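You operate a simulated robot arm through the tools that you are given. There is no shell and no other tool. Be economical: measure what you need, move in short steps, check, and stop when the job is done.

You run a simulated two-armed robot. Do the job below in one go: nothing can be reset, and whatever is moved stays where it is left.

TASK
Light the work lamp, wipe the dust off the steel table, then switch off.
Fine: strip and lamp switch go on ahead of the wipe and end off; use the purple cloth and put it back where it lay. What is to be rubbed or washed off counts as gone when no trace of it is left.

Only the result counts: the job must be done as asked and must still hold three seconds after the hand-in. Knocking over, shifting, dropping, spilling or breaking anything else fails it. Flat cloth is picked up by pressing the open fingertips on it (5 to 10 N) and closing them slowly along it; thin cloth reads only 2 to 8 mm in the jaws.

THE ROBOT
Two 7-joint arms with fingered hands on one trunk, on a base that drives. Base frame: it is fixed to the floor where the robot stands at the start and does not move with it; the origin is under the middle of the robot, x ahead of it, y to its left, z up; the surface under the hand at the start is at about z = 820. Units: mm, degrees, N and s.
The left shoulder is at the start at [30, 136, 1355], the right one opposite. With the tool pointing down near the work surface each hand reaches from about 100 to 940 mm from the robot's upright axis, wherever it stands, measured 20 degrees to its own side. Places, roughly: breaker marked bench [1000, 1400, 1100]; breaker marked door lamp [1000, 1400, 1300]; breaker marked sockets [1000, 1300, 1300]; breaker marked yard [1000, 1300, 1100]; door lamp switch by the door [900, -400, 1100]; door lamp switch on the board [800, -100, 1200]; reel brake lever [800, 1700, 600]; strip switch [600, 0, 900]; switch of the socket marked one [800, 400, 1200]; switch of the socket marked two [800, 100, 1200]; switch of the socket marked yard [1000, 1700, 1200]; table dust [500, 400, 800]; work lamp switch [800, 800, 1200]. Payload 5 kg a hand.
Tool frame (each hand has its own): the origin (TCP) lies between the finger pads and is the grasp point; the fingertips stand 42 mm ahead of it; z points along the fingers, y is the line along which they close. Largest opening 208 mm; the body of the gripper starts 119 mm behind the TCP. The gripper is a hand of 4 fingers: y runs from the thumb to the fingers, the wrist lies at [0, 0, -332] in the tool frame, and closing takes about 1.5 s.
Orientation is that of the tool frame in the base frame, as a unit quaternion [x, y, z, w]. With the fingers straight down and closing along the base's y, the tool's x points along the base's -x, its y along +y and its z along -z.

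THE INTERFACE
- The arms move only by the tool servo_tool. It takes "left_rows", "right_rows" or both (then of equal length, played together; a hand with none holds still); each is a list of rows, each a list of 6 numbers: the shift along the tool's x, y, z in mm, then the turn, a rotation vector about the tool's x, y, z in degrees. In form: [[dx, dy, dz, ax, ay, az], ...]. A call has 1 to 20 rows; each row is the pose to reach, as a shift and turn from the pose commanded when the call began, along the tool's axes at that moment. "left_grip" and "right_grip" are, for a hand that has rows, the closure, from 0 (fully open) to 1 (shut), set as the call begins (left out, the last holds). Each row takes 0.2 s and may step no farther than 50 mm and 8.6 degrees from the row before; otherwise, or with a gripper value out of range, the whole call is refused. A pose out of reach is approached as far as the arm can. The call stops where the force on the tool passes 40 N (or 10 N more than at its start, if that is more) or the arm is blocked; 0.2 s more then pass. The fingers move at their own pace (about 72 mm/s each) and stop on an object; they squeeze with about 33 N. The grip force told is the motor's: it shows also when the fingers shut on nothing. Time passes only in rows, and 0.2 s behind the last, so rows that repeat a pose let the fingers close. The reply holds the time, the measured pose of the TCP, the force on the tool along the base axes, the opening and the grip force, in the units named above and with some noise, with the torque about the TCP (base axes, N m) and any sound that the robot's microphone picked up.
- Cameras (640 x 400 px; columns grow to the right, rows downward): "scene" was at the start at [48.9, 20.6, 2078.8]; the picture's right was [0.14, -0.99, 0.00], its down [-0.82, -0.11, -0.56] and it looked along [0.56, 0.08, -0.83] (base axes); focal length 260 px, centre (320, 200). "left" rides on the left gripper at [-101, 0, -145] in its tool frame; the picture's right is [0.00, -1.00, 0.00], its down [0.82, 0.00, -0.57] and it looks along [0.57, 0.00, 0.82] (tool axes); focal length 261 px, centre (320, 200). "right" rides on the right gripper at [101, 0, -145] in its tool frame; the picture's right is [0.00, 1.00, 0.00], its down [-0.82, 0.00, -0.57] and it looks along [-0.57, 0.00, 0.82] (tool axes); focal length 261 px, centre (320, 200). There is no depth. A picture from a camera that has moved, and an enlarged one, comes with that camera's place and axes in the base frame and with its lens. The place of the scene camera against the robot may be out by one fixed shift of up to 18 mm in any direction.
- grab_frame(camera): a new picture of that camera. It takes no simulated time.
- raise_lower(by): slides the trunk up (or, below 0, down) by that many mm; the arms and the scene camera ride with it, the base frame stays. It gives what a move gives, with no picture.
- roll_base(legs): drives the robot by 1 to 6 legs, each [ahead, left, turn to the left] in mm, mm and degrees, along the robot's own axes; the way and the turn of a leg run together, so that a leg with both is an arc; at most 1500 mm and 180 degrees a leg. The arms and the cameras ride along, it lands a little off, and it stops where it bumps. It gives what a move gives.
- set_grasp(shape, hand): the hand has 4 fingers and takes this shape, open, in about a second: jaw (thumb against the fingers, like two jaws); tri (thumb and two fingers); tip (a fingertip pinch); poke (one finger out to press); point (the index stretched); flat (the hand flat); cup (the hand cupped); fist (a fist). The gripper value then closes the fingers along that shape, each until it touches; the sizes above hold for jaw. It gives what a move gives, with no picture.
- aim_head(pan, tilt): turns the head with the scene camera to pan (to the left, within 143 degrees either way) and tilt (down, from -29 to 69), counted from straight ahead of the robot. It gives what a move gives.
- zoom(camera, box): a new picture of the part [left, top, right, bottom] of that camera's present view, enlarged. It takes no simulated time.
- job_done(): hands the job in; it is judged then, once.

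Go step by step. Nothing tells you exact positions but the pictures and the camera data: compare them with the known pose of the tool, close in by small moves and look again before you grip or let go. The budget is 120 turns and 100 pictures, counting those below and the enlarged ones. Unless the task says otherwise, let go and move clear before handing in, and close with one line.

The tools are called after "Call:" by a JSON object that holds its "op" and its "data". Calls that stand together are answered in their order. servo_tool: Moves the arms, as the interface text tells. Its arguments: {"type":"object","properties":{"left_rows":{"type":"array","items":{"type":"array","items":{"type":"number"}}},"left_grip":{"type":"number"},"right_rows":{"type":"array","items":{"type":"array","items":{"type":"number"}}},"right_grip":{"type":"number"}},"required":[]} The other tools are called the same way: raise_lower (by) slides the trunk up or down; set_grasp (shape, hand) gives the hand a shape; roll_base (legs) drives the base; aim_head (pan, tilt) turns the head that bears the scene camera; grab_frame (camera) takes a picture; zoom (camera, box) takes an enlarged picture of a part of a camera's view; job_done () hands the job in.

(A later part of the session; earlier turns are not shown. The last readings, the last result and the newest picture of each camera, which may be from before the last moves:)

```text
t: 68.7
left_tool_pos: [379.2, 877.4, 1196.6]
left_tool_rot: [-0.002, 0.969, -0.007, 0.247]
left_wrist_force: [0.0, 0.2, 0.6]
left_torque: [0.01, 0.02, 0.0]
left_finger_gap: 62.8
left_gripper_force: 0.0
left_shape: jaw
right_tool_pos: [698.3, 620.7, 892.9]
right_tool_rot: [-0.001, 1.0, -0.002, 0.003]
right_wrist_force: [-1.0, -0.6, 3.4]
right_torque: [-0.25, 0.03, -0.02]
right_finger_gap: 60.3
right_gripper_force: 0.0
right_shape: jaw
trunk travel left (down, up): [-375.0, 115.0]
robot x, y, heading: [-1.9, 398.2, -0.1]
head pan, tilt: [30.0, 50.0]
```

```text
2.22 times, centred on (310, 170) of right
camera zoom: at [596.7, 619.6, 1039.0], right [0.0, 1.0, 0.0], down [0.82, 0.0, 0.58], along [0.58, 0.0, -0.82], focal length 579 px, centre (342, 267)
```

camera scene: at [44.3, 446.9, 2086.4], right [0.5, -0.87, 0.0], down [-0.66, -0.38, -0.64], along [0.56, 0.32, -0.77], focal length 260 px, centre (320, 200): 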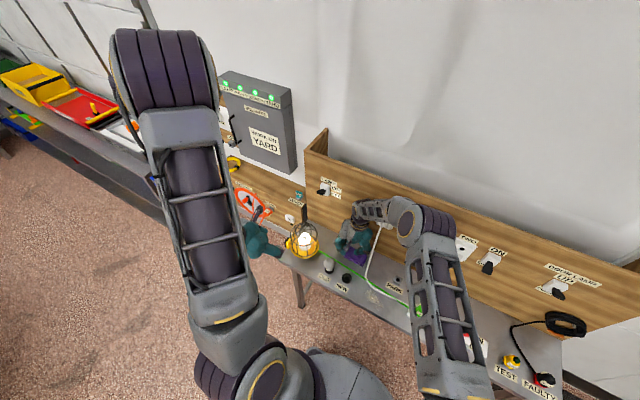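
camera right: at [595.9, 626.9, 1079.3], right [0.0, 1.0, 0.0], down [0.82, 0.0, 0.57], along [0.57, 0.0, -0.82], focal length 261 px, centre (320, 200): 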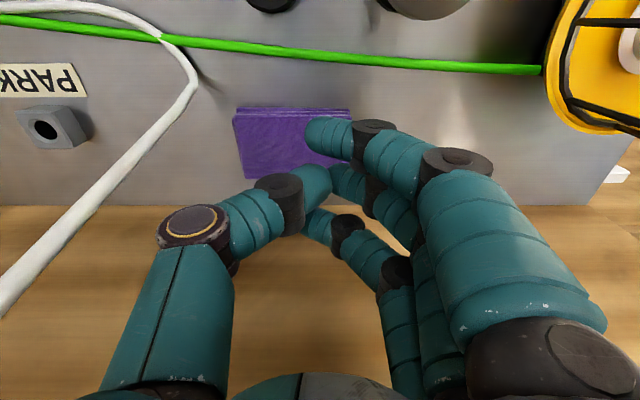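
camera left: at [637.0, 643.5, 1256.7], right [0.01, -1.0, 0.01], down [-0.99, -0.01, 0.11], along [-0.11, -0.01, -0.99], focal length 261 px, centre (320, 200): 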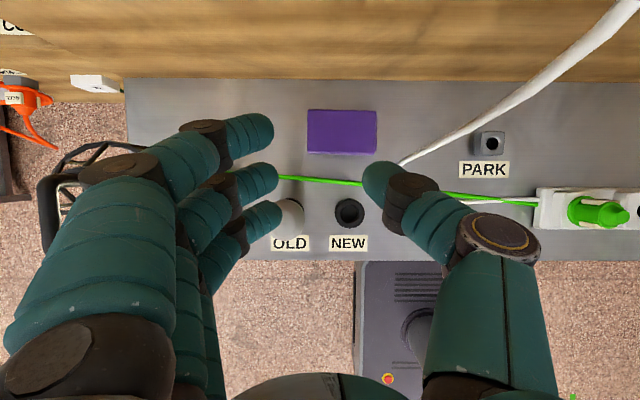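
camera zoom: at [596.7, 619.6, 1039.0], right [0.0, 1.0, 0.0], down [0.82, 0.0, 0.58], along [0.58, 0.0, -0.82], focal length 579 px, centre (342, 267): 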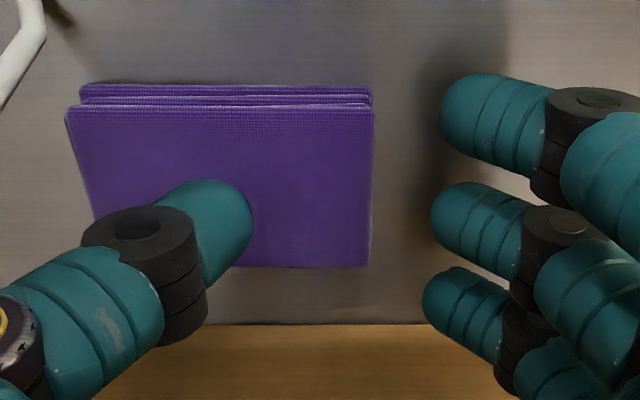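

The cloth has been dragged about 30 mm right (centre now y≈574) by my closing, nearer to the cord. With the thumb still pressing it, I'll drag it back left, away from the cord.

Call:
{"op": "servo_tool", "data": {"right_rows": [[0, 0, 0.8, 0, 0, 0], [0, 0, 1.2, 0, 0, 0]]}}

Call:
{"op": "servo_tool", "data": {"right_rows": [[0, 5, 0, 0, 0, 0], [0, 10, 0, 0, 0, 0], [0, 15, 0, 0, 0, 0], [0, 20, 0, 0, 0, 0], [0, 25, 0, 0, 0, 0], [0, 30, 0, 0, 0, 0]]}}

Call:
{"op": "grab_frame", "data": {"camera": "right"}}

```text
t: 69.3
left_tool_pos: [379.9, 877.9, 1196.9]
left_tool_rot: [-0.001, 0.969, -0.008, 0.248]
left_wrist_force: [0.4, 0.5, -0.3]
left_torque: [-0.01, 0.01, -0.01]
left_finger_gap: 62.7
left_gripper_force: 0.1
left_shape: jaw
right_tool_pos: [698.3, 619.2, 892.5]
right_tool_rot: [-0.001, 1.0, -0.002, 0.003]
right_wrist_force: [-2.5, -1.3, 11.7]
right_torque: [-0.71, 0.21, -0.21]
right_finger_gap: 61.0
right_gripper_force: 0.1
right_shape: jaw
trunk travel left (down, up): [-375.0, 115.0]
robot x, y, heading: [-1.7, 396.0, 0.1]
head pan, tilt: [30.0, 50.0]
```

```text
t: 70.7
left_tool_pos: [379.9, 878.8, 1196.6]
left_tool_rot: [-0.002, 0.969, -0.008, 0.248]
left_wrist_force: [-0.2, 0.5, -0.1]
left_torque: [-0.03, -0.03, 0.01]
left_finger_gap: 62.7
left_gripper_force: 0.1
left_shape: jaw
right_tool_pos: [698.3, 649.6, 894.0]
right_tool_rot: [0.0, 1.0, -0.002, 0.002]
right_wrist_force: [-0.5, -6.4, 18.3]
right_torque: [-1.34, 0.1, 0.02]
right_finger_gap: 65.2
right_gripper_force: 0.0
right_shape: jaw
trunk travel left (down, up): [-375.0, 115.0]
robot x, y, heading: [-5.0, 397.5, 0.2]
head pan, tilt: [30.0, 50.0]
```

```text
51 pictures are left
camera right: at [597.0, 649.3, 1038.7], right [0.0, 1.0, 0.0], down [0.82, 0.0, 0.58], along [0.58, 0.0, -0.82], focal length 261 px, centre (320, 200)
```

right: 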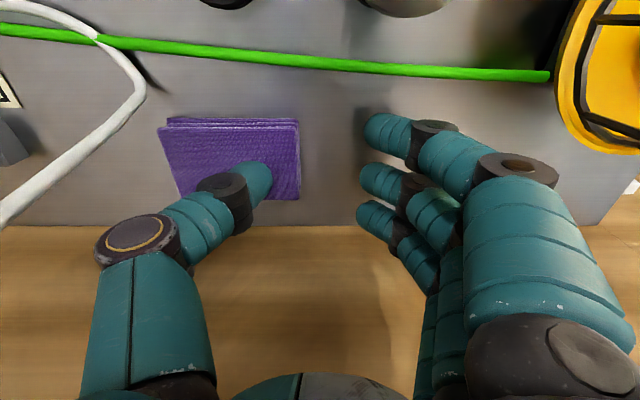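

Friction drag doesn't carry the cloth. A better way: grip it by its sides across its 71 mm depth, with the hand turned 90° and leaned back a little to clear the board; that also keeps the hand narrow beside the cord. Lifting clear and turning.

Call:
{"op": "servo_tool", "data": {"right_rows": [[0, 0, -40, 0, 0, 0], [10, 0, -80, 0, 0, 0], [30, 0, -120, 0, 0, 0], [60, 0, -160, 0, 0, 0]]}}

Call:
{"op": "servo_tool", "data": {"right_rows": [[0, 0, 0, 0, 0, 8], [0, 0, 0, 0, 0, 16], [0, 0, 0, 0, 0, 24], [0, 0, 0, 0, 0, 32], [0, 0, 0, 0, 0, 40], [0, 0, 0, 0, 0, 48], [0, 0, 0, 0, 0, 56], [0, 0, 0, 0, 0, 64], [0, 0, 0, 0, 0, 72], [0, 0, 0, 0, 0, 80], [0, 0, 0, 0, 0, 88], [0, 0, 0, 0, 0, 90]], "right_grip": 0.55}}

Call:
{"op": "grab_frame", "data": {"camera": "right"}}

Call:
{"op": "aim_head", "data": {"pan": 10, "tilt": 56}}

Call:
{"op": "zoom", "data": {"camera": "scene", "box": [230, 130, 390, 270]}}

```text
t: 71.7
left_tool_pos: [379.5, 878.0, 1196.9]
left_tool_rot: [-0.001, 0.969, -0.007, 0.249]
left_wrist_force: [-0.6, 0.2, -0.6]
left_torque: [0.03, -0.12, 0.0]
left_finger_gap: 62.9
left_gripper_force: 0.2
left_shape: jaw
right_tool_pos: [634.4, 651.5, 1052.9]
right_tool_rot: [-0.001, 1.0, -0.001, 0.002]
right_wrist_force: [-0.6, -1.4, -0.5]
right_torque: [0.16, -0.24, 0.02]
right_finger_gap: 60.3
right_gripper_force: 0.2
right_shape: jaw
trunk travel left (down, up): [-375.0, 115.0]
robot x, y, heading: [-2.4, 397.7, 0.1]
head pan, tilt: [30.0, 50.0]
```

```text
t: 74.3
left_tool_pos: [381.2, 878.0, 1196.3]
left_tool_rot: [-0.001, 0.969, -0.008, 0.248]
left_wrist_force: [-0.4, 0.8, -0.4]
left_torque: [0.03, 0.03, -0.02]
left_finger_gap: 62.4
left_gripper_force: 0.0
left_shape: jaw
right_tool_pos: [638.2, 649.3, 1051.4]
right_tool_rot: [0.707, 0.707, 0.001, 0.003]
right_wrist_force: [-0.6, -0.6, 0.5]
right_torque: [0.04, 0.0, -0.01]
right_finger_gap: 92.6
right_gripper_force: 0.0
right_shape: jaw
trunk travel left (down, up): [-375.0, 115.0]
robot x, y, heading: [-0.1, 394.3, 0.0]
head pan, tilt: [30.0, 50.0]
```

```text
50 pictures are left
camera right: at [637.8, 749.9, 1197.0], right [1.0, 0.0, 0.0], down [-0.01, -0.82, 0.57], along [0.0, -0.57, -0.82], focal length 261 px, centre (320, 200)
```

right: 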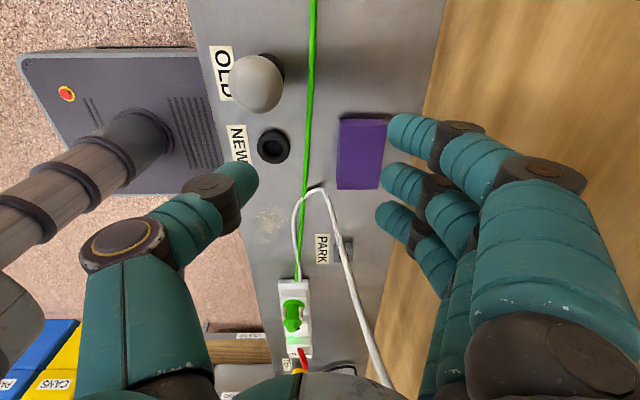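

```text
t: 75.2
left_tool_pos: [382.0, 878.7, 1195.5]
left_tool_rot: [-0.001, 0.969, -0.007, 0.249]
left_wrist_force: [-0.5, 0.9, -0.9]
left_torque: [0.0, -0.01, -0.01]
left_finger_gap: 62.7
left_gripper_force: 0.0
left_shape: jaw
right_tool_pos: [637.9, 648.3, 1051.2]
right_tool_rot: [0.706, 0.708, 0.0, 0.002]
right_wrist_force: [-0.2, -0.2, 0.0]
right_torque: [0.04, 0.0, 0.02]
right_finger_gap: 92.7
right_gripper_force: 0.0
right_shape: jaw
trunk travel left (down, up): [-375.0, 115.0]
robot x, y, heading: [-2.7, 397.9, 0.0]
head pan, tilt: [10.0, 56.0]
```

```text
2.86 times, centred on (310, 200) of scene
camera zoom: at [47.6, 421.2, 2078.7], right [0.18, -0.98, 0.0], down [-0.82, -0.15, -0.56], along [0.55, 0.1, -0.83], focal length 743 px, centre (349, 200)
```

zoom: 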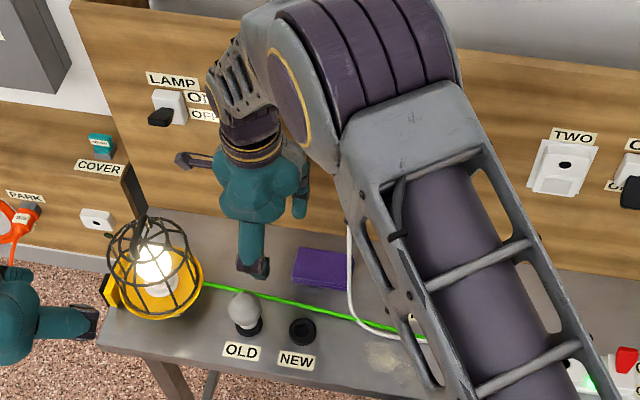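

Clear view: the cloth spans about x 667–733, y 525–635 (centre [698, 581]); the board foot is at x≈786. I'll lean the hand back 9°, centre over it and come down part way.

Call:
{"op": "servo_tool", "data": {"right_rows": [[-12, 10, 0, -3, 0, 0], [-24, 20, 0, -6, 0, 0], [-36, 30, 0, -9, 0, 0], [-48, 40, 20, -9, 0, 0], [-59, 50, 50, -9, 0, 0], [-59, 53, 91, -9, 0, 0], [-59, 53, 110, -9, 0, 0]]}}

Call:
{"op": "grab_frame", "data": {"camera": "right"}}

```text
t: 76.4
left_tool_pos: [380.4, 880.7, 1195.3]
left_tool_rot: [-0.002, 0.969, -0.008, 0.248]
left_wrist_force: [0.3, -1.1, 0.3]
left_torque: [0.02, 0.09, 0.01]
left_finger_gap: 62.7
left_gripper_force: 0.2
left_shape: jaw
right_tool_pos: [681.8, 606.1, 1012.2]
right_tool_rot: [0.7, 0.709, 0.059, 0.054]
right_wrist_force: [-9.7, 7.2, 4.1]
right_torque: [-0.72, -0.93, 0.18]
right_finger_gap: 92.5
right_gripper_force: 0.1
right_shape: jaw
trunk travel left (down, up): [-375.0, 115.0]
robot x, y, heading: [1.9, 397.5, 0.3]
head pan, tilt: [10.0, 56.0]
stopped in row 5 (right hand): the force on the tool passed its limit at 47 N (the readings are from after the stop); the commanded pose is now the measured one
```

```text
48 pictures are left
camera right: at [656.9, 706.1, 1156.3], right [0.99, 0.01, 0.16], down [-0.08, -0.82, 0.56], along [0.13, -0.57, -0.81], focal length 261 px, centre (320, 200)
```

right: 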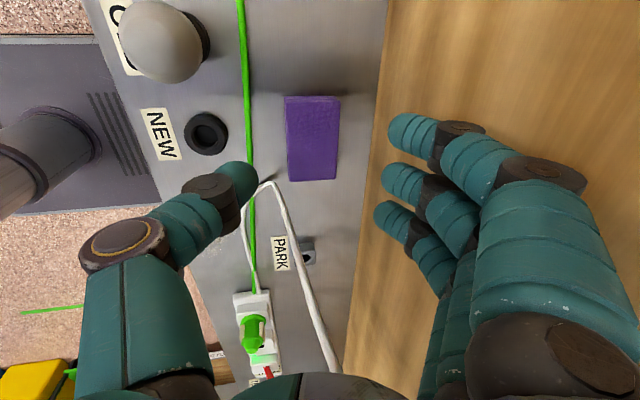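

The hand bumped the board area; this way is too tight. New plan: back out, turn the hand back, push the cloth ~60 mm left from its right side with the hand leaning in from the right (behind and below the cord), then grip it across its length with room on both sides.

Call:
{"op": "servo_tool", "data": {"right_rows": [[0, -20, -8, 0, 0, 0], [0, -55, -25, 0, 0, 0], [0, -90, -45, 3, 0, 0], [0, -125, -60, 6, 0, 0], [0, -150, -70, 9, 0, 0]]}}

Call:
{"op": "servo_tool", "data": {"right_rows": [[0, 0, 0, 0, 0, -8], [0, 0, 0, 0, 0, -16], [0, 0, 0, 0, 0, -24], [0, 0, 0, 0, 0, -32], [0, 0, 0, 0, 0, -40], [0, 0, 0, 0, 0, -48], [0, 0, 0, 0, 0, -56], [0, 0, 0, 0, 0, -64], [0, 0, 0, 0, 0, -72], [0, 0, 0, 0, 0, -80], [0, 0, 0, 0, 0, -88], [0, 0, 0, 0, 0, -90]], "right_grip": 1.0}}

Call:
{"op": "zoom", "data": {"camera": "scene", "box": [230, 130, 390, 270]}}

```text
t: 77.6
left_tool_pos: [379.6, 878.0, 1196.6]
left_tool_rot: [-0.002, 0.969, -0.007, 0.248]
left_wrist_force: [0.7, 0.1, 1.3]
left_torque: [0.03, 0.01, 0.01]
left_finger_gap: 62.7
left_gripper_force: 0.1
left_shape: jaw
right_tool_pos: [523.2, 600.8, 1058.6]
right_tool_rot: [0.702, 0.712, 0.001, 0.0]
right_wrist_force: [0.2, -0.2, 0.3]
right_torque: [0.03, -0.02, 0.0]
right_finger_gap: 93.2
right_gripper_force: 0.1
right_shape: jaw
trunk travel left (down, up): [-375.0, 115.0]
robot x, y, heading: [-6.0, 394.6, 0.1]
head pan, tilt: [10.0, 56.0]
```

```text
t: 80.2
left_tool_pos: [380.3, 879.1, 1196.3]
left_tool_rot: [-0.002, 0.969, -0.007, 0.247]
left_wrist_force: [-0.1, 0.0, 0.2]
left_torque: [-0.02, 0.0, 0.02]
left_finger_gap: 62.7
left_gripper_force: 0.1
left_shape: jaw
right_tool_pos: [521.6, 600.9, 1056.6]
right_tool_rot: [-0.008, 1.0, 0.001, 0.001]
right_wrist_force: [-0.2, -0.2, -0.5]
right_torque: [-0.03, -0.02, 0.01]
right_finger_gap: 0.0
right_gripper_force: 32.9
right_shape: jaw
trunk travel left (down, up): [-375.0, 115.0]
robot x, y, heading: [-1.3, 396.0, 0.4]
head pan, tilt: [10.0, 56.0]
```

```text
2.86 times, centred on (310, 200) of scene
camera zoom: at [47.4, 421.3, 2078.7], right [0.18, -0.98, 0.0], down [-0.82, -0.15, -0.56], along [0.55, 0.1, -0.83], focal length 743 px, centre (349, 200)
```

zoom: 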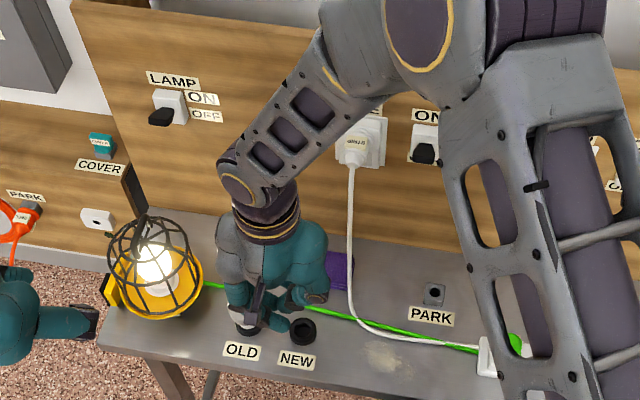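

The hand is vertical again and clear; the lamp is still lit. Now I'll lean it 50° and bring it round to the right of the cord.

Call:
{"op": "servo_tool", "data": {"right_rows": [[0, -20, 0, -7, 0, 0], [0, -40, 0, -14, 0, 0], [0, -60, 0, -21, 0, 0], [0, -80, 0, -28, 0, 0], [0, -100, 0, -35, 0, 0], [0, -130, 0, -42, 0, 0], [0, -160, 0, -50, 0, 0]]}}

Call:
{"op": "grab_frame", "data": {"camera": "right"}}

Call:
{"op": "zoom", "data": {"camera": "scene", "box": [230, 130, 430, 290]}}

```text
t: 82.0
left_tool_pos: [379.9, 872.3, 1198.8]
left_tool_rot: [0.0, 0.969, -0.007, 0.248]
left_wrist_force: [-0.5, -2.0, 0.9]
left_torque: [0.24, 0.0, 0.04]
left_finger_gap: 62.8
left_gripper_force: 0.0
left_shape: jaw
right_tool_pos: [512.2, 489.9, 1077.8]
right_tool_rot: [-0.065, 0.903, 0.424, -0.005]
right_wrist_force: [-0.1, -2.7, -0.4]
right_torque: [0.36, 0.0, -0.08]
right_finger_gap: 0.0
right_gripper_force: 32.9
right_shape: jaw
trunk travel left (down, up): [-375.0, 115.0]
robot x, y, heading: [-1.4, 393.0, 0.2]
head pan, tilt: [10.0, 56.0]
stopped in row 7 (right hand): the arm was blocked; the commanded pose is now the measured one
```

```text
46 pictures are left
camera right: at [421.9, 366.8, 1168.2], right [-0.11, 0.63, 0.77], down [0.85, -0.34, 0.4], along [0.51, 0.7, -0.5], focal length 261 px, centre (320, 200)
```

right: 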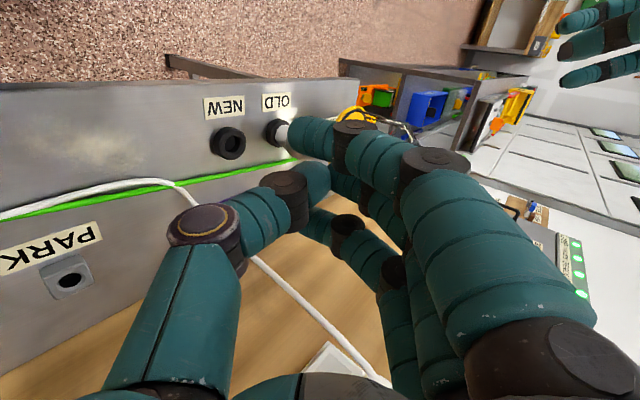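

```text
2.50 times, centred on (330, 210) of scene
camera zoom: at [45.6, 413.5, 2079.0], right [0.17, -0.98, 0.0], down [-0.82, -0.14, -0.56], along [0.55, 0.1, -0.83], focal length 650 px, centre (295, 175)
```

zoom: 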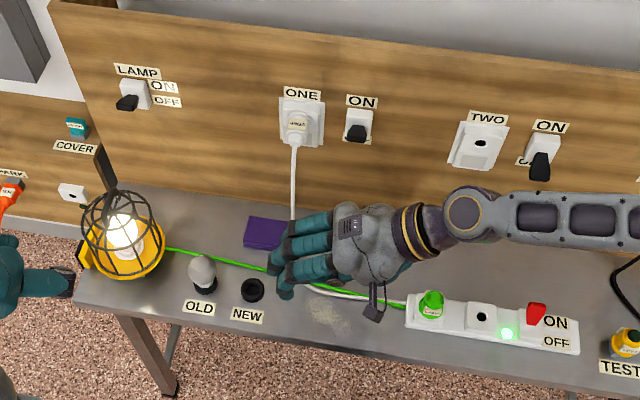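

The arm ran near a joint limit. I'll drive the base 200 mm back right so the leaned pose is comfortable, then correct the orientation.

Call:
{"op": "roll_base", "data": {"legs": [[0, -200, 0]]}}

Call:
{"op": "servo_tool", "data": {"right_rows": [[0, 0, 0, 0, 0, -3.5], [0, 0, 0, 0, 0, -7], [0, 0, 0, 0, 0, -7]]}}

```text
t: 83.6
left_tool_pos: [383.1, 675.8, 1196.8]
left_tool_rot: [0.0, 0.969, -0.007, 0.248]
left_wrist_force: [0.1, -1.1, -0.2]
left_torque: [0.09, 0.01, 0.08]
left_finger_gap: 62.8
left_gripper_force: 0.0
left_shape: jaw
right_tool_pos: [513.3, 290.7, 1077.3]
right_tool_rot: [-0.064, 0.903, 0.424, -0.005]
right_wrist_force: [-0.4, -0.3, -0.5]
right_torque: [0.04, 0.02, 0.0]
right_finger_gap: 0.2
right_gripper_force: 33.0
right_shape: jaw
trunk travel left (down, up): [-375.0, 115.0]
robot x, y, heading: [-3.9, 198.7, -0.2]
head pan, tilt: [10.0, 56.0]
```

```text
t: 84.4
left_tool_pos: [383.0, 677.4, 1196.3]
left_tool_rot: [0.0, 0.969, -0.008, 0.247]
left_wrist_force: [-0.4, 0.0, -1.6]
left_torque: [0.01, -0.01, -0.03]
left_finger_gap: 62.6
left_gripper_force: 0.0
left_shape: jaw
right_tool_pos: [514.5, 293.5, 1077.1]
right_tool_rot: [-0.12, 0.898, 0.422, 0.021]
right_wrist_force: [0.1, 0.4, -0.3]
right_torque: [-0.02, -0.03, -0.01]
right_finger_gap: 0.0
right_gripper_force: 32.6
right_shape: jaw
trunk travel left (down, up): [-375.0, 115.0]
robot x, y, heading: [0.7, 200.2, 0.1]
head pan, tilt: [10.0, 56.0]
```

Pushing from the right side would crowd the sockets. Instead I'll hook the cloth's right edge with closed fingertips while the hand leans over from the left, and pull it left; for that the base should stand farther left. First I restore the right hand and draw the left arm in.

Call:
{"op": "servo_tool", "data": {"right_rows": [[0, 0, 0, 0, 0, 7.5], [0, 0, 0, 0, 0, 15]], "left_rows": [[0, -40, 0, 0, 0, 0], [0, -80, 0, 0, 0, 0]]}}

Call:
{"op": "servo_tool", "data": {"right_rows": [[8, 0, 0, 8, 0, 0], [16, 0, 0, 16, 0, 0], [24, 0, 0, 24, 0, 0], [32, 0, 0, 32, 0, 0], [40, 0, 0, 40, 0, 0], [48, 0, 0, 48, 0, 0], [56, 0, 0, 50, 0, 0]]}}

Call:
{"op": "roll_base", "data": {"legs": [[0, 370, 0]]}}

Call:
{"op": "grab_frame", "data": {"camera": "scene"}}

```text
t: 85.0
left_tool_pos: [419.4, 645.3, 1189.1]
left_tool_rot: [0.001, 0.969, -0.01, 0.246]
left_wrist_force: [0.7, 0.7, -0.9]
left_torque: [0.0, 0.02, 0.0]
left_finger_gap: 62.6
left_gripper_force: 0.0
left_shape: jaw
left hand out of reach, approached as far as the arm can: row 1, 2
right_tool_pos: [513.2, 293.2, 1077.1]
right_tool_rot: [0.0, 0.906, 0.422, -0.035]
right_wrist_force: [0.3, -0.1, 0.6]
right_torque: [0.02, -0.02, -0.01]
right_finger_gap: 0.2
right_gripper_force: 33.4
right_shape: jaw
trunk travel left (down, up): [-375.0, 115.0]
robot x, y, heading: [-2.2, 200.7, -0.1]
head pan, tilt: [10.0, 56.0]
```

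```text
t: 86.6
left_tool_pos: [417.6, 645.0, 1190.5]
left_tool_rot: [0.001, 0.969, -0.009, 0.246]
left_wrist_force: [0.1, -0.2, 0.0]
left_torque: [0.09, 0.03, 0.05]
left_finger_gap: 62.7
left_gripper_force: 0.2
left_shape: jaw
right_tool_pos: [456.6, 288.4, 1080.6]
right_tool_rot: [-0.014, 0.999, -0.001, -0.03]
right_wrist_force: [0.1, -0.5, 0.2]
right_torque: [0.13, 0.04, -0.01]
right_finger_gap: 0.0
right_gripper_force: 32.9
right_shape: jaw
trunk travel left (down, up): [-375.0, 115.0]
robot x, y, heading: [-4.4, 196.9, 0.1]
head pan, tilt: [10.0, 56.0]
```

```text
t: 88.9
left_tool_pos: [419.4, 1012.5, 1190.4]
left_tool_rot: [0.001, 0.969, -0.01, 0.245]
left_wrist_force: [0.3, 0.7, -0.4]
left_torque: [-0.03, -0.04, -0.01]
left_finger_gap: 63.0
left_gripper_force: 0.0
left_shape: jaw
right_tool_pos: [458.4, 657.8, 1080.1]
right_tool_rot: [-0.015, 0.999, 0.0, -0.03]
right_wrist_force: [0.2, -0.3, 0.3]
right_torque: [-0.05, -0.01, -0.01]
right_finger_gap: 0.0
right_gripper_force: 32.9
right_shape: jaw
trunk travel left (down, up): [-375.0, 115.0]
robot x, y, heading: [0.5, 567.1, 0.1]
head pan, tilt: [10.0, 56.0]
```

```text
44 pictures are left
camera scene: at [48.3, 587.8, 2078.7], right [0.17, -0.99, 0.0], down [-0.82, -0.14, -0.56], along [0.55, 0.1, -0.83], focal length 260 px, centre (320, 200)
```

scene: 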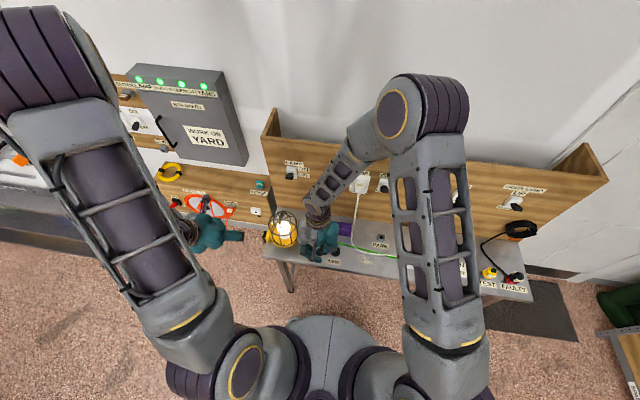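

Now correct the small orientation error, lean the hand 28° over to the left, and move ahead of the board area in steps.

Call:
{"op": "servo_tool", "data": {"right_rows": [[-20, 0, 0, 0, -3.4, 0], [-50, 0, 0, 7, -3.4, 0], [-80, 0, 0, 14, -3.4, 0], [-110, 0, 0, 21, -3.4, 0], [-142, 0, 10, 28, -3.4, 0]]}}

Call:
{"op": "grab_frame", "data": {"camera": "right"}}

```text
t: 90.1
left_tool_pos: [420.2, 1013.7, 1189.3]
left_tool_rot: [0.001, 0.969, -0.012, 0.245]
left_wrist_force: [0.2, 0.8, -0.2]
left_torque: [-0.13, 0.08, -0.05]
left_finger_gap: 62.7
left_gripper_force: 0.1
left_shape: jaw
right_tool_pos: [601.8, 662.2, 1062.1]
right_tool_rot: [-0.022, 0.97, -0.243, 0.002]
right_wrist_force: [1.4, 0.3, -0.2]
right_torque: [-0.1, 0.14, -0.1]
right_finger_gap: 0.1
right_gripper_force: 32.5
right_shape: jaw
trunk travel left (down, up): [-375.0, 115.0]
robot x, y, heading: [-1.9, 562.0, -0.3]
head pan, tilt: [10.0, 56.0]
```

```text
43 pictures are left
camera right: at [498.9, 726.0, 1191.4], right [-0.04, 0.88, -0.47], down [0.81, 0.3, 0.5], along [0.58, -0.36, -0.73], focal length 261 px, centre (320, 200)
```

right: 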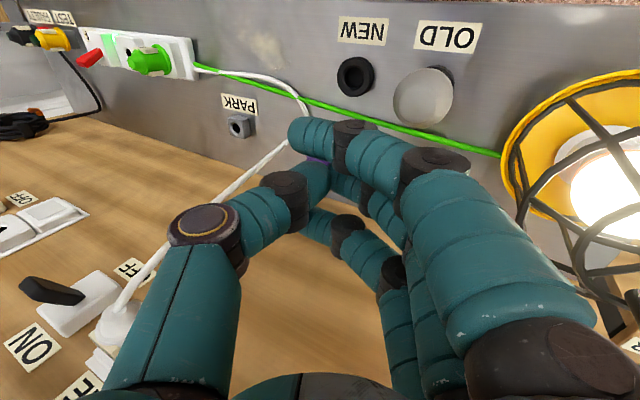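

Call:
{"op": "servo_tool", "data": {"right_rows": [[-40, -5, 0, 0, 0, 0], [-80, -10, 20, 0, 0, 0], [-105, -20, 60, 0, 0, 0], [-115, -25, 90, 0, 0, 0], [-118, -28, 115, 0, 0, 0]]}}

Call:
{"op": "grab_frame", "data": {"camera": "right"}}

Call:
{"op": "zoom", "data": {"camera": "scene", "box": [260, 140, 420, 280]}}

```text
t: 91.3
left_tool_pos: [419.5, 1011.6, 1191.4]
left_tool_rot: [0.001, 0.969, -0.009, 0.246]
left_wrist_force: [0.9, 0.3, 0.5]
left_torque: [0.05, 0.01, 0.04]
left_finger_gap: 62.6
left_gripper_force: 0.0
left_shape: jaw
right_tool_pos: [722.4, 584.7, 971.9]
right_tool_rot: [-0.022, 0.97, -0.241, 0.003]
right_wrist_force: [0.1, 0.7, 1.8]
right_torque: [0.07, 0.01, -0.03]
right_finger_gap: 0.2
right_gripper_force: 33.0
right_shape: jaw
trunk travel left (down, up): [-375.0, 115.0]
robot x, y, heading: [0.9, 563.5, -0.1]
head pan, tilt: [10.0, 56.0]
```

```text
42 pictures are left
camera right: at [618.6, 648.3, 1102.0], right [-0.04, 0.88, -0.47], down [0.81, 0.3, 0.5], along [0.58, -0.36, -0.73], focal length 261 px, centre (320, 200)
```

right: 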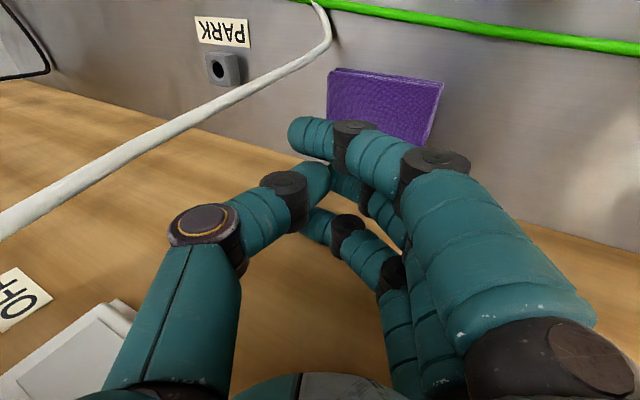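

```text
2.86 times, centred on (340, 210) of scene
camera zoom: at [48.6, 586.0, 2078.7], right [0.17, -0.99, 0.0], down [-0.82, -0.14, -0.56], along [0.55, 0.1, -0.83], focal length 743 px, centre (263, 171)
```

zoom: 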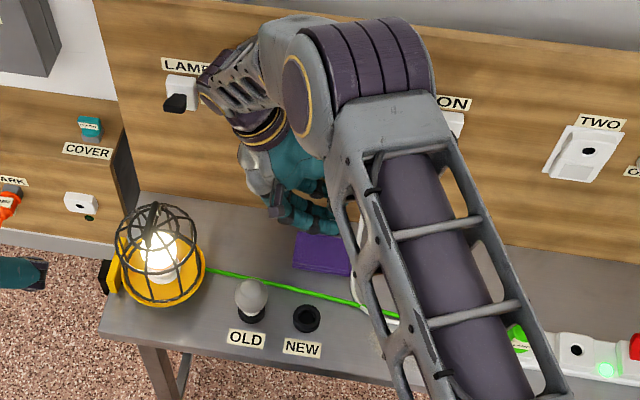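

The cloth now spans y 530–632. I'll lower the closed fingertips just beyond its right edge, slowly.

Call:
{"op": "servo_tool", "data": {"right_rows": [[0, -10.6, 5.6, 0, 0, 0], [0, -10.6, 35, 0, 0, 0], [0, -10.6, 60, 0, 0, 0], [0, -10.6, 80, 0, 0, 0], [0, -10, 95, 0, 0, 0]]}}

Call:
{"op": "grab_frame", "data": {"camera": "right"}}

```text
t: 92.5
left_tool_pos: [417.6, 1012.6, 1191.2]
left_tool_rot: [0.001, 0.969, -0.011, 0.247]
left_wrist_force: [-0.7, -0.5, 0.1]
left_torque: [-0.02, -0.07, 0.01]
left_finger_gap: 62.8
left_gripper_force: 0.0
left_shape: jaw
right_tool_pos: [722.3, 534.4, 896.7]
right_tool_rot: [-0.022, 0.97, -0.242, 0.005]
right_wrist_force: [0.8, 1.0, 13.7]
right_torque: [0.06, -0.08, 0.07]
right_finger_gap: 0.0
right_gripper_force: 33.3
right_shape: jaw
trunk travel left (down, up): [-375.0, 115.0]
robot x, y, heading: [-3.3, 567.3, 0.2]
head pan, tilt: [10.0, 56.0]
```

```text
40 pictures are left
camera right: at [619.0, 597.9, 1025.1], right [-0.04, 0.88, -0.47], down [0.81, 0.3, 0.51], along [0.59, -0.36, -0.72], focal length 261 px, centre (320, 200)
```

right: 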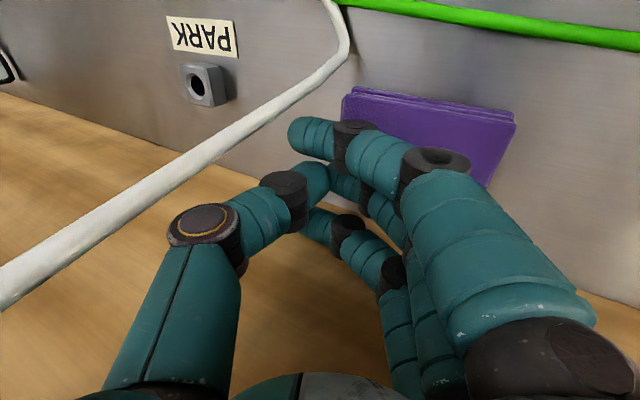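

The finger undersides rest on the cloth's right edge with ~14 N. I'll try pulling left from here and see whether the cloth follows.

Call:
{"op": "servo_tool", "data": {"right_rows": [[0, 3.5, -1.9, 0, 0, 0], [0, 7, -3.7, 0, 0, 0], [0, 10.6, -5.6, 0, 0, 0], [0, 14, -7.5, 0, 0, 0], [0, 17.7, -9.4, 0, 0, 0], [0, 21, -11.2, 0, 0, 0], [0, 24.7, -13.1, 0, 0, 0], [0, 28, -15, 0, 0, 0], [0, 32, -17, 0, 0, 0], [0, 35, -18.8, 0, 0, 0]]}}

Call:
{"op": "grab_frame", "data": {"camera": "right"}}

```text
t: 94.7
left_tool_pos: [418.5, 1012.1, 1191.4]
left_tool_rot: [0.001, 0.969, -0.011, 0.246]
left_wrist_force: [0.1, 0.1, -0.4]
left_torque: [-0.03, -0.04, 0.01]
left_finger_gap: 62.7
left_gripper_force: 0.2
left_shape: jaw
right_tool_pos: [720.3, 574.8, 893.5]
right_tool_rot: [-0.021, 0.97, -0.241, 0.003]
right_wrist_force: [0.9, -5.5, 24.2]
right_torque: [-0.35, -0.31, 0.12]
right_finger_gap: 0.1
right_gripper_force: 32.9
right_shape: jaw
trunk travel left (down, up): [-375.0, 115.0]
robot x, y, heading: [0.9, 562.2, -0.2]
head pan, tilt: [10.0, 56.0]
```

```text
39 pictures are left
camera right: at [616.8, 637.6, 1024.2], right [-0.04, 0.88, -0.47], down [0.81, 0.3, 0.5], along [0.59, -0.36, -0.73], focal length 261 px, centre (320, 200)
```

right: 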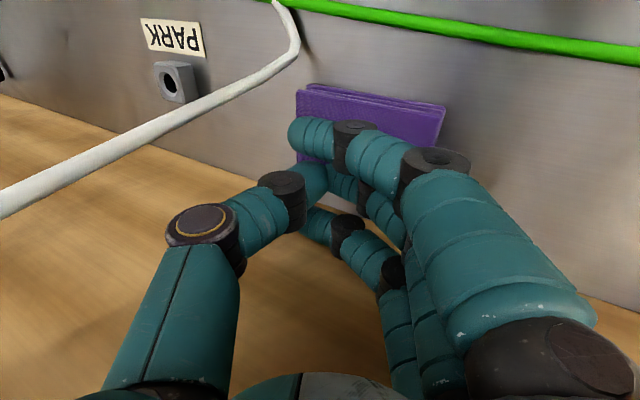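

The cloth barely follows. Looking again at the geometry, the cord sits at x<690 for heights below z≈1050, so an upright hand at x≈708 can grip the cloth across its length (y 530–632) without touching it, with just a 5° lean. I'll lift, straighten and open to ~140 mm.

Call:
{"op": "servo_tool", "data": {"right_rows": [[4, -10, -30, 0, 0, 0], [8, -20, -60, 0, 0, 0], [13, -29, -90, -6, 0, 0], [13, -29, -100, -12, 0, 0], [13, -29, -100, -18, 0, 2], [13, -29, -100, -23, 0, 2.5]]}}

Call:
{"op": "servo_tool", "data": {"right_rows": [[0, 0, 0, 0, 0, 0], [0, 0, 0, 0, 0, 0], [0, 0, 0, 0, 0, 0], [0, 0, 0, 0, 0, 0], [0, 0, 0, 0, 0, 0]], "right_grip": 0.33}}

Call:
{"op": "grab_frame", "data": {"camera": "right"}}

```text
t: 96.1
left_tool_pos: [418.8, 1012.1, 1193.1]
left_tool_rot: [0.001, 0.969, -0.011, 0.246]
left_wrist_force: [0.2, -0.9, 0.5]
left_torque: [0.04, 0.0, 0.02]
left_finger_gap: 62.4
left_gripper_force: 0.0
left_shape: jaw
right_tool_pos: [706.8, 595.6, 995.8]
right_tool_rot: [-0.002, 0.999, -0.042, 0.004]
right_wrist_force: [0.8, 0.5, 0.8]
right_torque: [-0.02, 0.0, 0.03]
right_finger_gap: 0.0
right_gripper_force: 33.0
right_shape: jaw
trunk travel left (down, up): [-375.0, 115.0]
robot x, y, heading: [-2.6, 559.9, -0.5]
head pan, tilt: [10.0, 56.0]
```

```text
t: 97.3
left_tool_pos: [419.2, 1011.6, 1191.2]
left_tool_rot: [0.001, 0.969, -0.01, 0.247]
left_wrist_force: [0.2, 0.2, -0.8]
left_torque: [0.0, 0.02, -0.03]
left_finger_gap: 62.6
left_gripper_force: 0.0
left_shape: jaw
right_tool_pos: [707.1, 595.6, 996.9]
right_tool_rot: [-0.002, 0.999, -0.043, 0.004]
right_wrist_force: [-0.7, 0.3, -0.5]
right_torque: [-0.14, -0.02, 0.0]
right_finger_gap: 139.1
right_gripper_force: 0.1
right_shape: jaw
trunk travel left (down, up): [-375.0, 115.0]
robot x, y, heading: [-2.2, 565.9, 0.0]
head pan, tilt: [10.0, 56.0]
```

```text
38 pictures are left
camera right: at [605.3, 607.6, 1140.6], right [0.0, 1.0, -0.09], down [0.82, 0.05, 0.58], along [0.58, -0.07, -0.81], focal length 261 px, centre (320, 200)
```

right: 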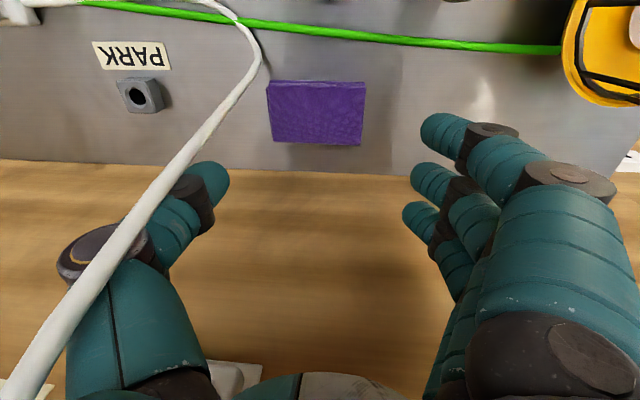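

The cord runs in front of the thumb with clearance. Centre now reads [697, 579]; I'll shift 12 mm right and descend straddling the cloth.

Call:
{"op": "servo_tool", "data": {"right_rows": [[0, -10, 10, 0, 0, 0], [0, -8, 40, 0, 0, 0], [0, -5.5, 75, 0, 0, 0], [0, -3, 100, 0, 0, 0]]}}

Call:
{"op": "grab_frame", "data": {"camera": "right"}}

```text
t: 97.8
left_tool_pos: [419.1, 1011.6, 1191.1]
left_tool_rot: [0.001, 0.969, -0.011, 0.246]
left_wrist_force: [-0.6, 0.0, -0.2]
left_torque: [0.09, 0.08, 0.04]
left_finger_gap: 62.9
left_gripper_force: 0.1
left_shape: jaw
right_tool_pos: [707.1, 594.1, 988.3]
right_tool_rot: [-0.003, 0.999, -0.042, 0.005]
right_wrist_force: [-14.6, 8.6, 11.6]
right_torque: [-2.24, -2.73, -0.65]
right_finger_gap: 139.1
right_gripper_force: 0.0
right_shape: jaw
trunk travel left (down, up): [-375.0, 115.0]
robot x, y, heading: [-2.0, 562.5, -0.0]
head pan, tilt: [10.0, 56.0]
stopped in row 2 (right hand): the force on the tool passed its limit at 51 N (the readings are from after the stop); the commanded pose is now the measured one
```

```text
37 pictures are left
camera right: at [604.4, 604.7, 1132.4], right [0.0, 1.0, -0.08], down [0.81, 0.05, 0.58], along [0.58, -0.07, -0.81], focal length 261 px, centre (320, 200)
```

right: 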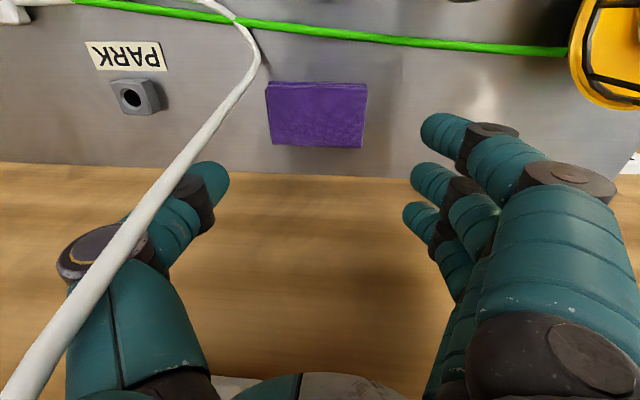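

That was the plug of socket ONE, brushed by my palm; I'm backing off at once. I'll descend farther left first (as worked before), then slide right at low height where only the narrow wrist is level with the plug.

Call:
{"op": "servo_tool", "data": {"right_rows": [[0, 10, -8, 0, 0, 0], [0, 30, -8, 0, 0, 0], [0, 52, -8, 0, 0, 0], [0, 52, 30, 0, 0, 0], [0, 52, 65, 0, 0, 0], [0, 54, 82, 0, 0, 0]]}}

Call:
{"op": "grab_frame", "data": {"camera": "right"}}

Call:
{"op": "zoom", "data": {"camera": "scene", "box": [260, 140, 420, 280]}}

```text
t: 99.2
left_tool_pos: [418.6, 1012.7, 1190.6]
left_tool_rot: [0.001, 0.969, -0.011, 0.246]
left_wrist_force: [0.6, -0.6, 0.1]
left_torque: [0.01, 0.02, -0.03]
left_finger_gap: 62.7
left_gripper_force: 0.1
left_shape: jaw
right_tool_pos: [709.8, 638.7, 899.8]
right_tool_rot: [-0.003, 0.999, -0.041, 0.006]
right_wrist_force: [0.4, 0.4, 0.5]
right_torque: [0.05, 0.08, 0.0]
right_finger_gap: 139.6
right_gripper_force: 0.0
right_shape: jaw
trunk travel left (down, up): [-375.0, 115.0]
robot x, y, heading: [-2.2, 560.4, -0.1]
head pan, tilt: [10.0, 56.0]
```

```text
36 pictures are left
camera right: at [606.4, 649.9, 1045.0], right [0.0, 1.0, -0.08], down [0.81, 0.05, 0.58], along [0.58, -0.07, -0.81], focal length 261 px, centre (320, 200)
```

right: 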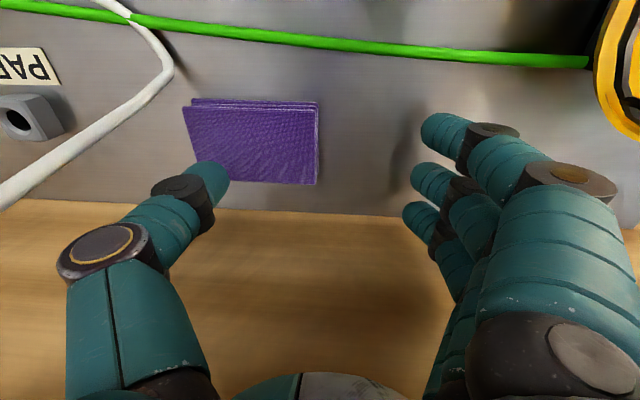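

```text
2.86 times, centred on (340, 210) of scene
camera zoom: at [48.6, 587.5, 2078.7], right [0.17, -0.98, 0.0], down [-0.82, -0.14, -0.56], along [0.55, 0.1, -0.83], focal length 743 px, centre (263, 171)
```

zoom: 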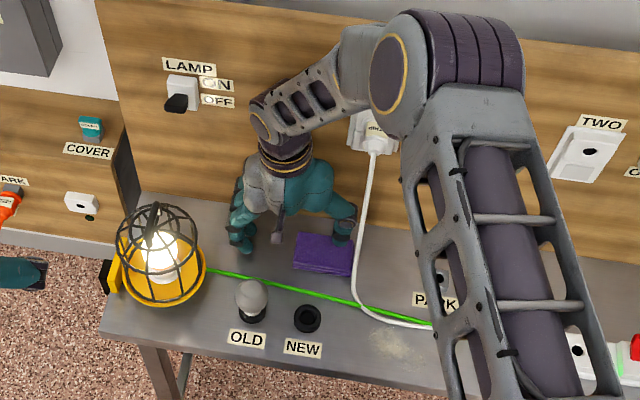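

All fine: lamp lit, plug in place. Now sliding right at this height so the thumb passes beyond the cloth's right edge.

Call:
{"op": "servo_tool", "data": {"right_rows": [[3, -10, 0.8, 0, 0, 0], [3, -20, 1.6, 0, 0, 0], [3, -30, 2.5, 0, 0, 0], [3, -40, 3.4, 0, 0, 0], [3, -48, 4, 0, 0, 0], [3, -55, 4.6, 0, 0, 0]]}}

Call:
{"op": "grab_frame", "data": {"camera": "right"}}

```text
t: 100.6
left_tool_pos: [418.8, 1012.3, 1191.2]
left_tool_rot: [0.001, 0.969, -0.01, 0.246]
left_wrist_force: [-1.1, 0.0, 1.2]
left_torque: [0.07, 0.02, 0.0]
left_finger_gap: 62.3
left_gripper_force: 0.1
left_shape: jaw
right_tool_pos: [706.5, 582.6, 900.8]
right_tool_rot: [-0.002, 0.999, -0.041, 0.006]
right_wrist_force: [-0.5, -0.2, -1.4]
right_torque: [0.05, -0.03, 0.02]
right_finger_gap: 139.3
right_gripper_force: 0.1
right_shape: jaw
trunk travel left (down, up): [-375.0, 115.0]
robot x, y, heading: [0.7, 562.9, 0.0]
head pan, tilt: [10.0, 56.0]
```

```text
34 pictures are left
camera right: at [604.4, 594.4, 1046.0], right [0.0, 1.0, -0.08], down [0.81, 0.05, 0.58], along [0.58, -0.07, -0.81], focal length 261 px, centre (320, 200)
```

right: 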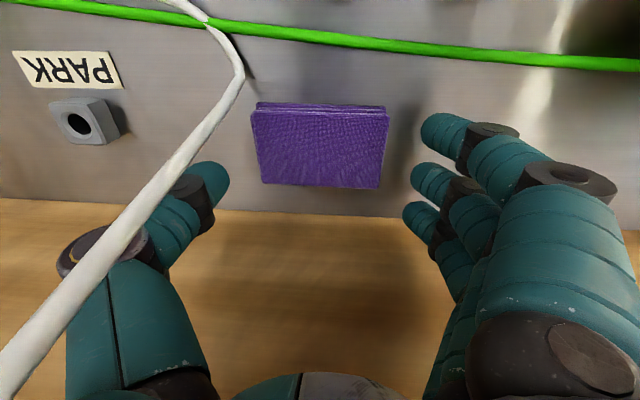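

The jaws straddle the cloth with free space on both sides. Lowering gently to the table.

Call:
{"op": "servo_tool", "data": {"right_rows": [[0, 0, 5, 0, 0, 0], [0, 0, 10, 0, 0, 0], [0, 0, 13, 0, 0, 0], [0, 0, 15, 0, 0, 0]]}}

```text
t: 101.6
left_tool_pos: [419.3, 1011.9, 1190.8]
left_tool_rot: [0.001, 0.969, -0.01, 0.247]
left_wrist_force: [0.6, 0.0, 0.4]
left_torque: [-0.01, 0.01, 0.02]
left_finger_gap: 62.4
left_gripper_force: 0.1
left_shape: jaw
right_tool_pos: [707.6, 581.8, 887.1]
right_tool_rot: [-0.002, 0.999, -0.042, 0.005]
right_wrist_force: [0.4, -0.7, 0.2]
right_torque: [0.01, -0.01, -0.01]
right_finger_gap: 139.0
right_gripper_force: 0.1
right_shape: jaw
trunk travel left (down, up): [-375.0, 115.0]
robot x, y, heading: [1.4, 563.9, -0.2]
head pan, tilt: [10.0, 56.0]
```

Call:
{"op": "servo_tool", "data": {"right_rows": [[0, 0, 3, 0, 0, 0], [0, 0, 6, 0, 0, 0], [0, 0, 8, 0, 0, 0], [0, 0, 10, 0, 0, 0]]}}

```text
t: 102.6
left_tool_pos: [418.7, 1012.1, 1191.3]
left_tool_rot: [0.001, 0.969, -0.011, 0.247]
left_wrist_force: [0.0, 0.0, -0.6]
left_torque: [0.0, 0.0, 0.01]
left_finger_gap: 62.7
left_gripper_force: 0.0
left_shape: jaw
right_tool_pos: [708.7, 580.4, 875.2]
right_tool_rot: [-0.002, 0.999, -0.041, 0.006]
right_wrist_force: [0.3, 0.4, -0.4]
right_torque: [0.01, 0.02, 0.01]
right_finger_gap: 139.5
right_gripper_force: 0.2
right_shape: jaw
trunk travel left (down, up): [-375.0, 115.0]
robot x, y, heading: [-0.3, 564.8, -0.1]
head pan, tilt: [10.0, 56.0]
```

Call:
{"op": "servo_tool", "data": {"right_rows": [[0, 0, 2, 0, 0, 0], [0, 0, 4, 0, 0, 0], [0, 0, 6, 0, 0, 0]]}}

Call:
{"op": "zoom", "data": {"camera": "right", "box": [140, 60, 480, 260]}}

```text
t: 103.4
left_tool_pos: [417.5, 1012.5, 1191.4]
left_tool_rot: [0.001, 0.969, -0.01, 0.246]
left_wrist_force: [0.3, 0.4, -0.1]
left_torque: [0.0, -0.01, 0.01]
left_finger_gap: 62.7
left_gripper_force: 0.0
left_shape: jaw
right_tool_pos: [707.7, 580.2, 870.8]
right_tool_rot: [-0.003, 0.999, -0.041, 0.006]
right_wrist_force: [-1.3, 0.2, 7.3]
right_torque: [0.6, 0.34, 0.06]
right_finger_gap: 139.1
right_gripper_force: 0.1
right_shape: jaw
trunk travel left (down, up): [-375.0, 115.0]
robot x, y, heading: [1.8, 567.4, -0.1]
head pan, tilt: [10.0, 56.0]
```

```text
1.88 times, centred on (310, 160) of right
camera zoom: at [604.1, 592.0, 1014.6], right [0.0, 1.0, -0.08], down [0.81, 0.05, 0.58], along [0.58, -0.07, -0.81], focal length 491 px, centre (339, 275)
```

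zoom: 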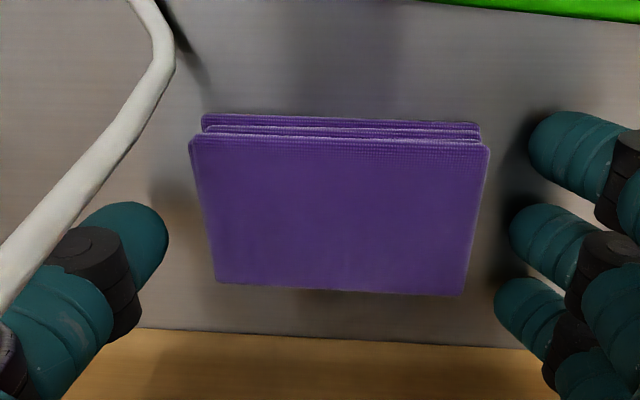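

Fingertips touch the table. I'll lift 3 mm and close on the cloth's ends.

Call:
{"op": "servo_tool", "data": {"right_rows": [[0, 0, -3, 0, 0, 0], [0, 0, -3, 0, 0, 0], [0, 0, -3, 0, 0, 0], [0, 0, -3, 0, 0, 0], [0, 0, -3, 0, 0, 0], [0, 0, -3, 0, 0, 0]], "right_grip": 0.6}}

Call:
{"op": "zoom", "data": {"camera": "right", "box": [140, 60, 480, 260]}}

```text
t: 104.8
left_tool_pos: [418.3, 1012.9, 1191.1]
left_tool_rot: [0.001, 0.969, -0.01, 0.247]
left_wrist_force: [-0.1, 0.1, 0.2]
left_torque: [0.0, 0.01, 0.02]
left_finger_gap: 62.5
left_gripper_force: 0.1
left_shape: jaw
right_tool_pos: [705.9, 578.9, 872.2]
right_tool_rot: [-0.003, 0.999, -0.041, 0.005]
right_wrist_force: [0.0, 0.5, -0.6]
right_torque: [-0.03, -0.02, -0.03]
right_finger_gap: 83.2
right_gripper_force: 33.0
right_shape: jaw
trunk travel left (down, up): [-375.0, 115.0]
robot x, y, heading: [2.1, 565.6, 0.1]
head pan, tilt: [10.0, 56.0]
```

```text
1.88 times, centred on (310, 160) of right
camera zoom: at [604.2, 591.8, 1017.0], right [0.0, 1.0, -0.08], down [0.81, 0.05, 0.58], along [0.58, -0.07, -0.81], focal length 491 px, centre (339, 275)
```

zoom: 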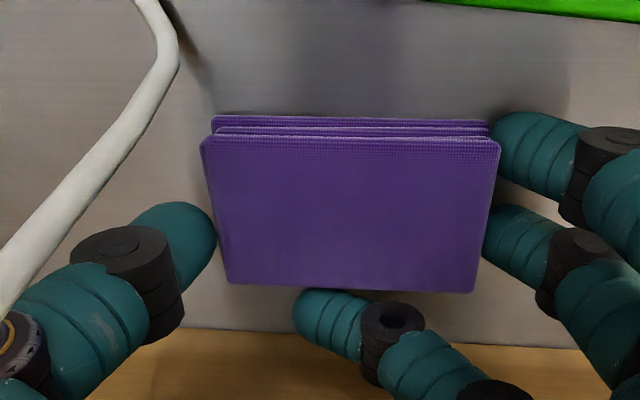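

Gripped by its ends at 33 N. Lifting slowly.

Call:
{"op": "servo_tool", "data": {"right_rows": [[0, 0, -5, 0, 0, 0], [0, 0, -12, 0, 0, 0], [0, 0, -20, 0, 0, 0], [0, 0, -28, 0, 0, 0]]}}

Call:
{"op": "zoom", "data": {"camera": "right", "box": [140, 60, 480, 260]}}

```text
t: 105.8
left_tool_pos: [418.1, 1012.4, 1190.1]
left_tool_rot: [0.001, 0.969, -0.01, 0.246]
left_wrist_force: [-0.2, 0.1, -0.2]
left_torque: [-0.03, 0.03, 0.0]
left_finger_gap: 62.8
left_gripper_force: 0.0
left_shape: jaw
right_tool_pos: [705.8, 582.5, 901.9]
right_tool_rot: [-0.003, 0.999, -0.041, 0.005]
right_wrist_force: [0.5, 0.6, -0.2]
right_torque: [0.07, -0.04, 0.01]
right_finger_gap: 83.2
right_gripper_force: 32.6
right_shape: jaw
trunk travel left (down, up): [-375.0, 115.0]
robot x, y, heading: [0.7, 566.1, 0.1]
head pan, tilt: [10.0, 56.0]
```

```text
1.88 times, centred on (310, 160) of right
camera zoom: at [603.2, 593.6, 1045.9], right [0.0, 1.0, -0.08], down [0.81, 0.05, 0.58], along [0.58, -0.07, -0.81], focal length 491 px, centre (339, 275)
```

zoom: 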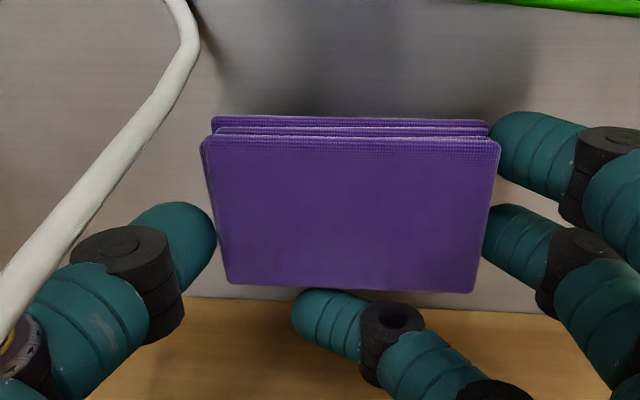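

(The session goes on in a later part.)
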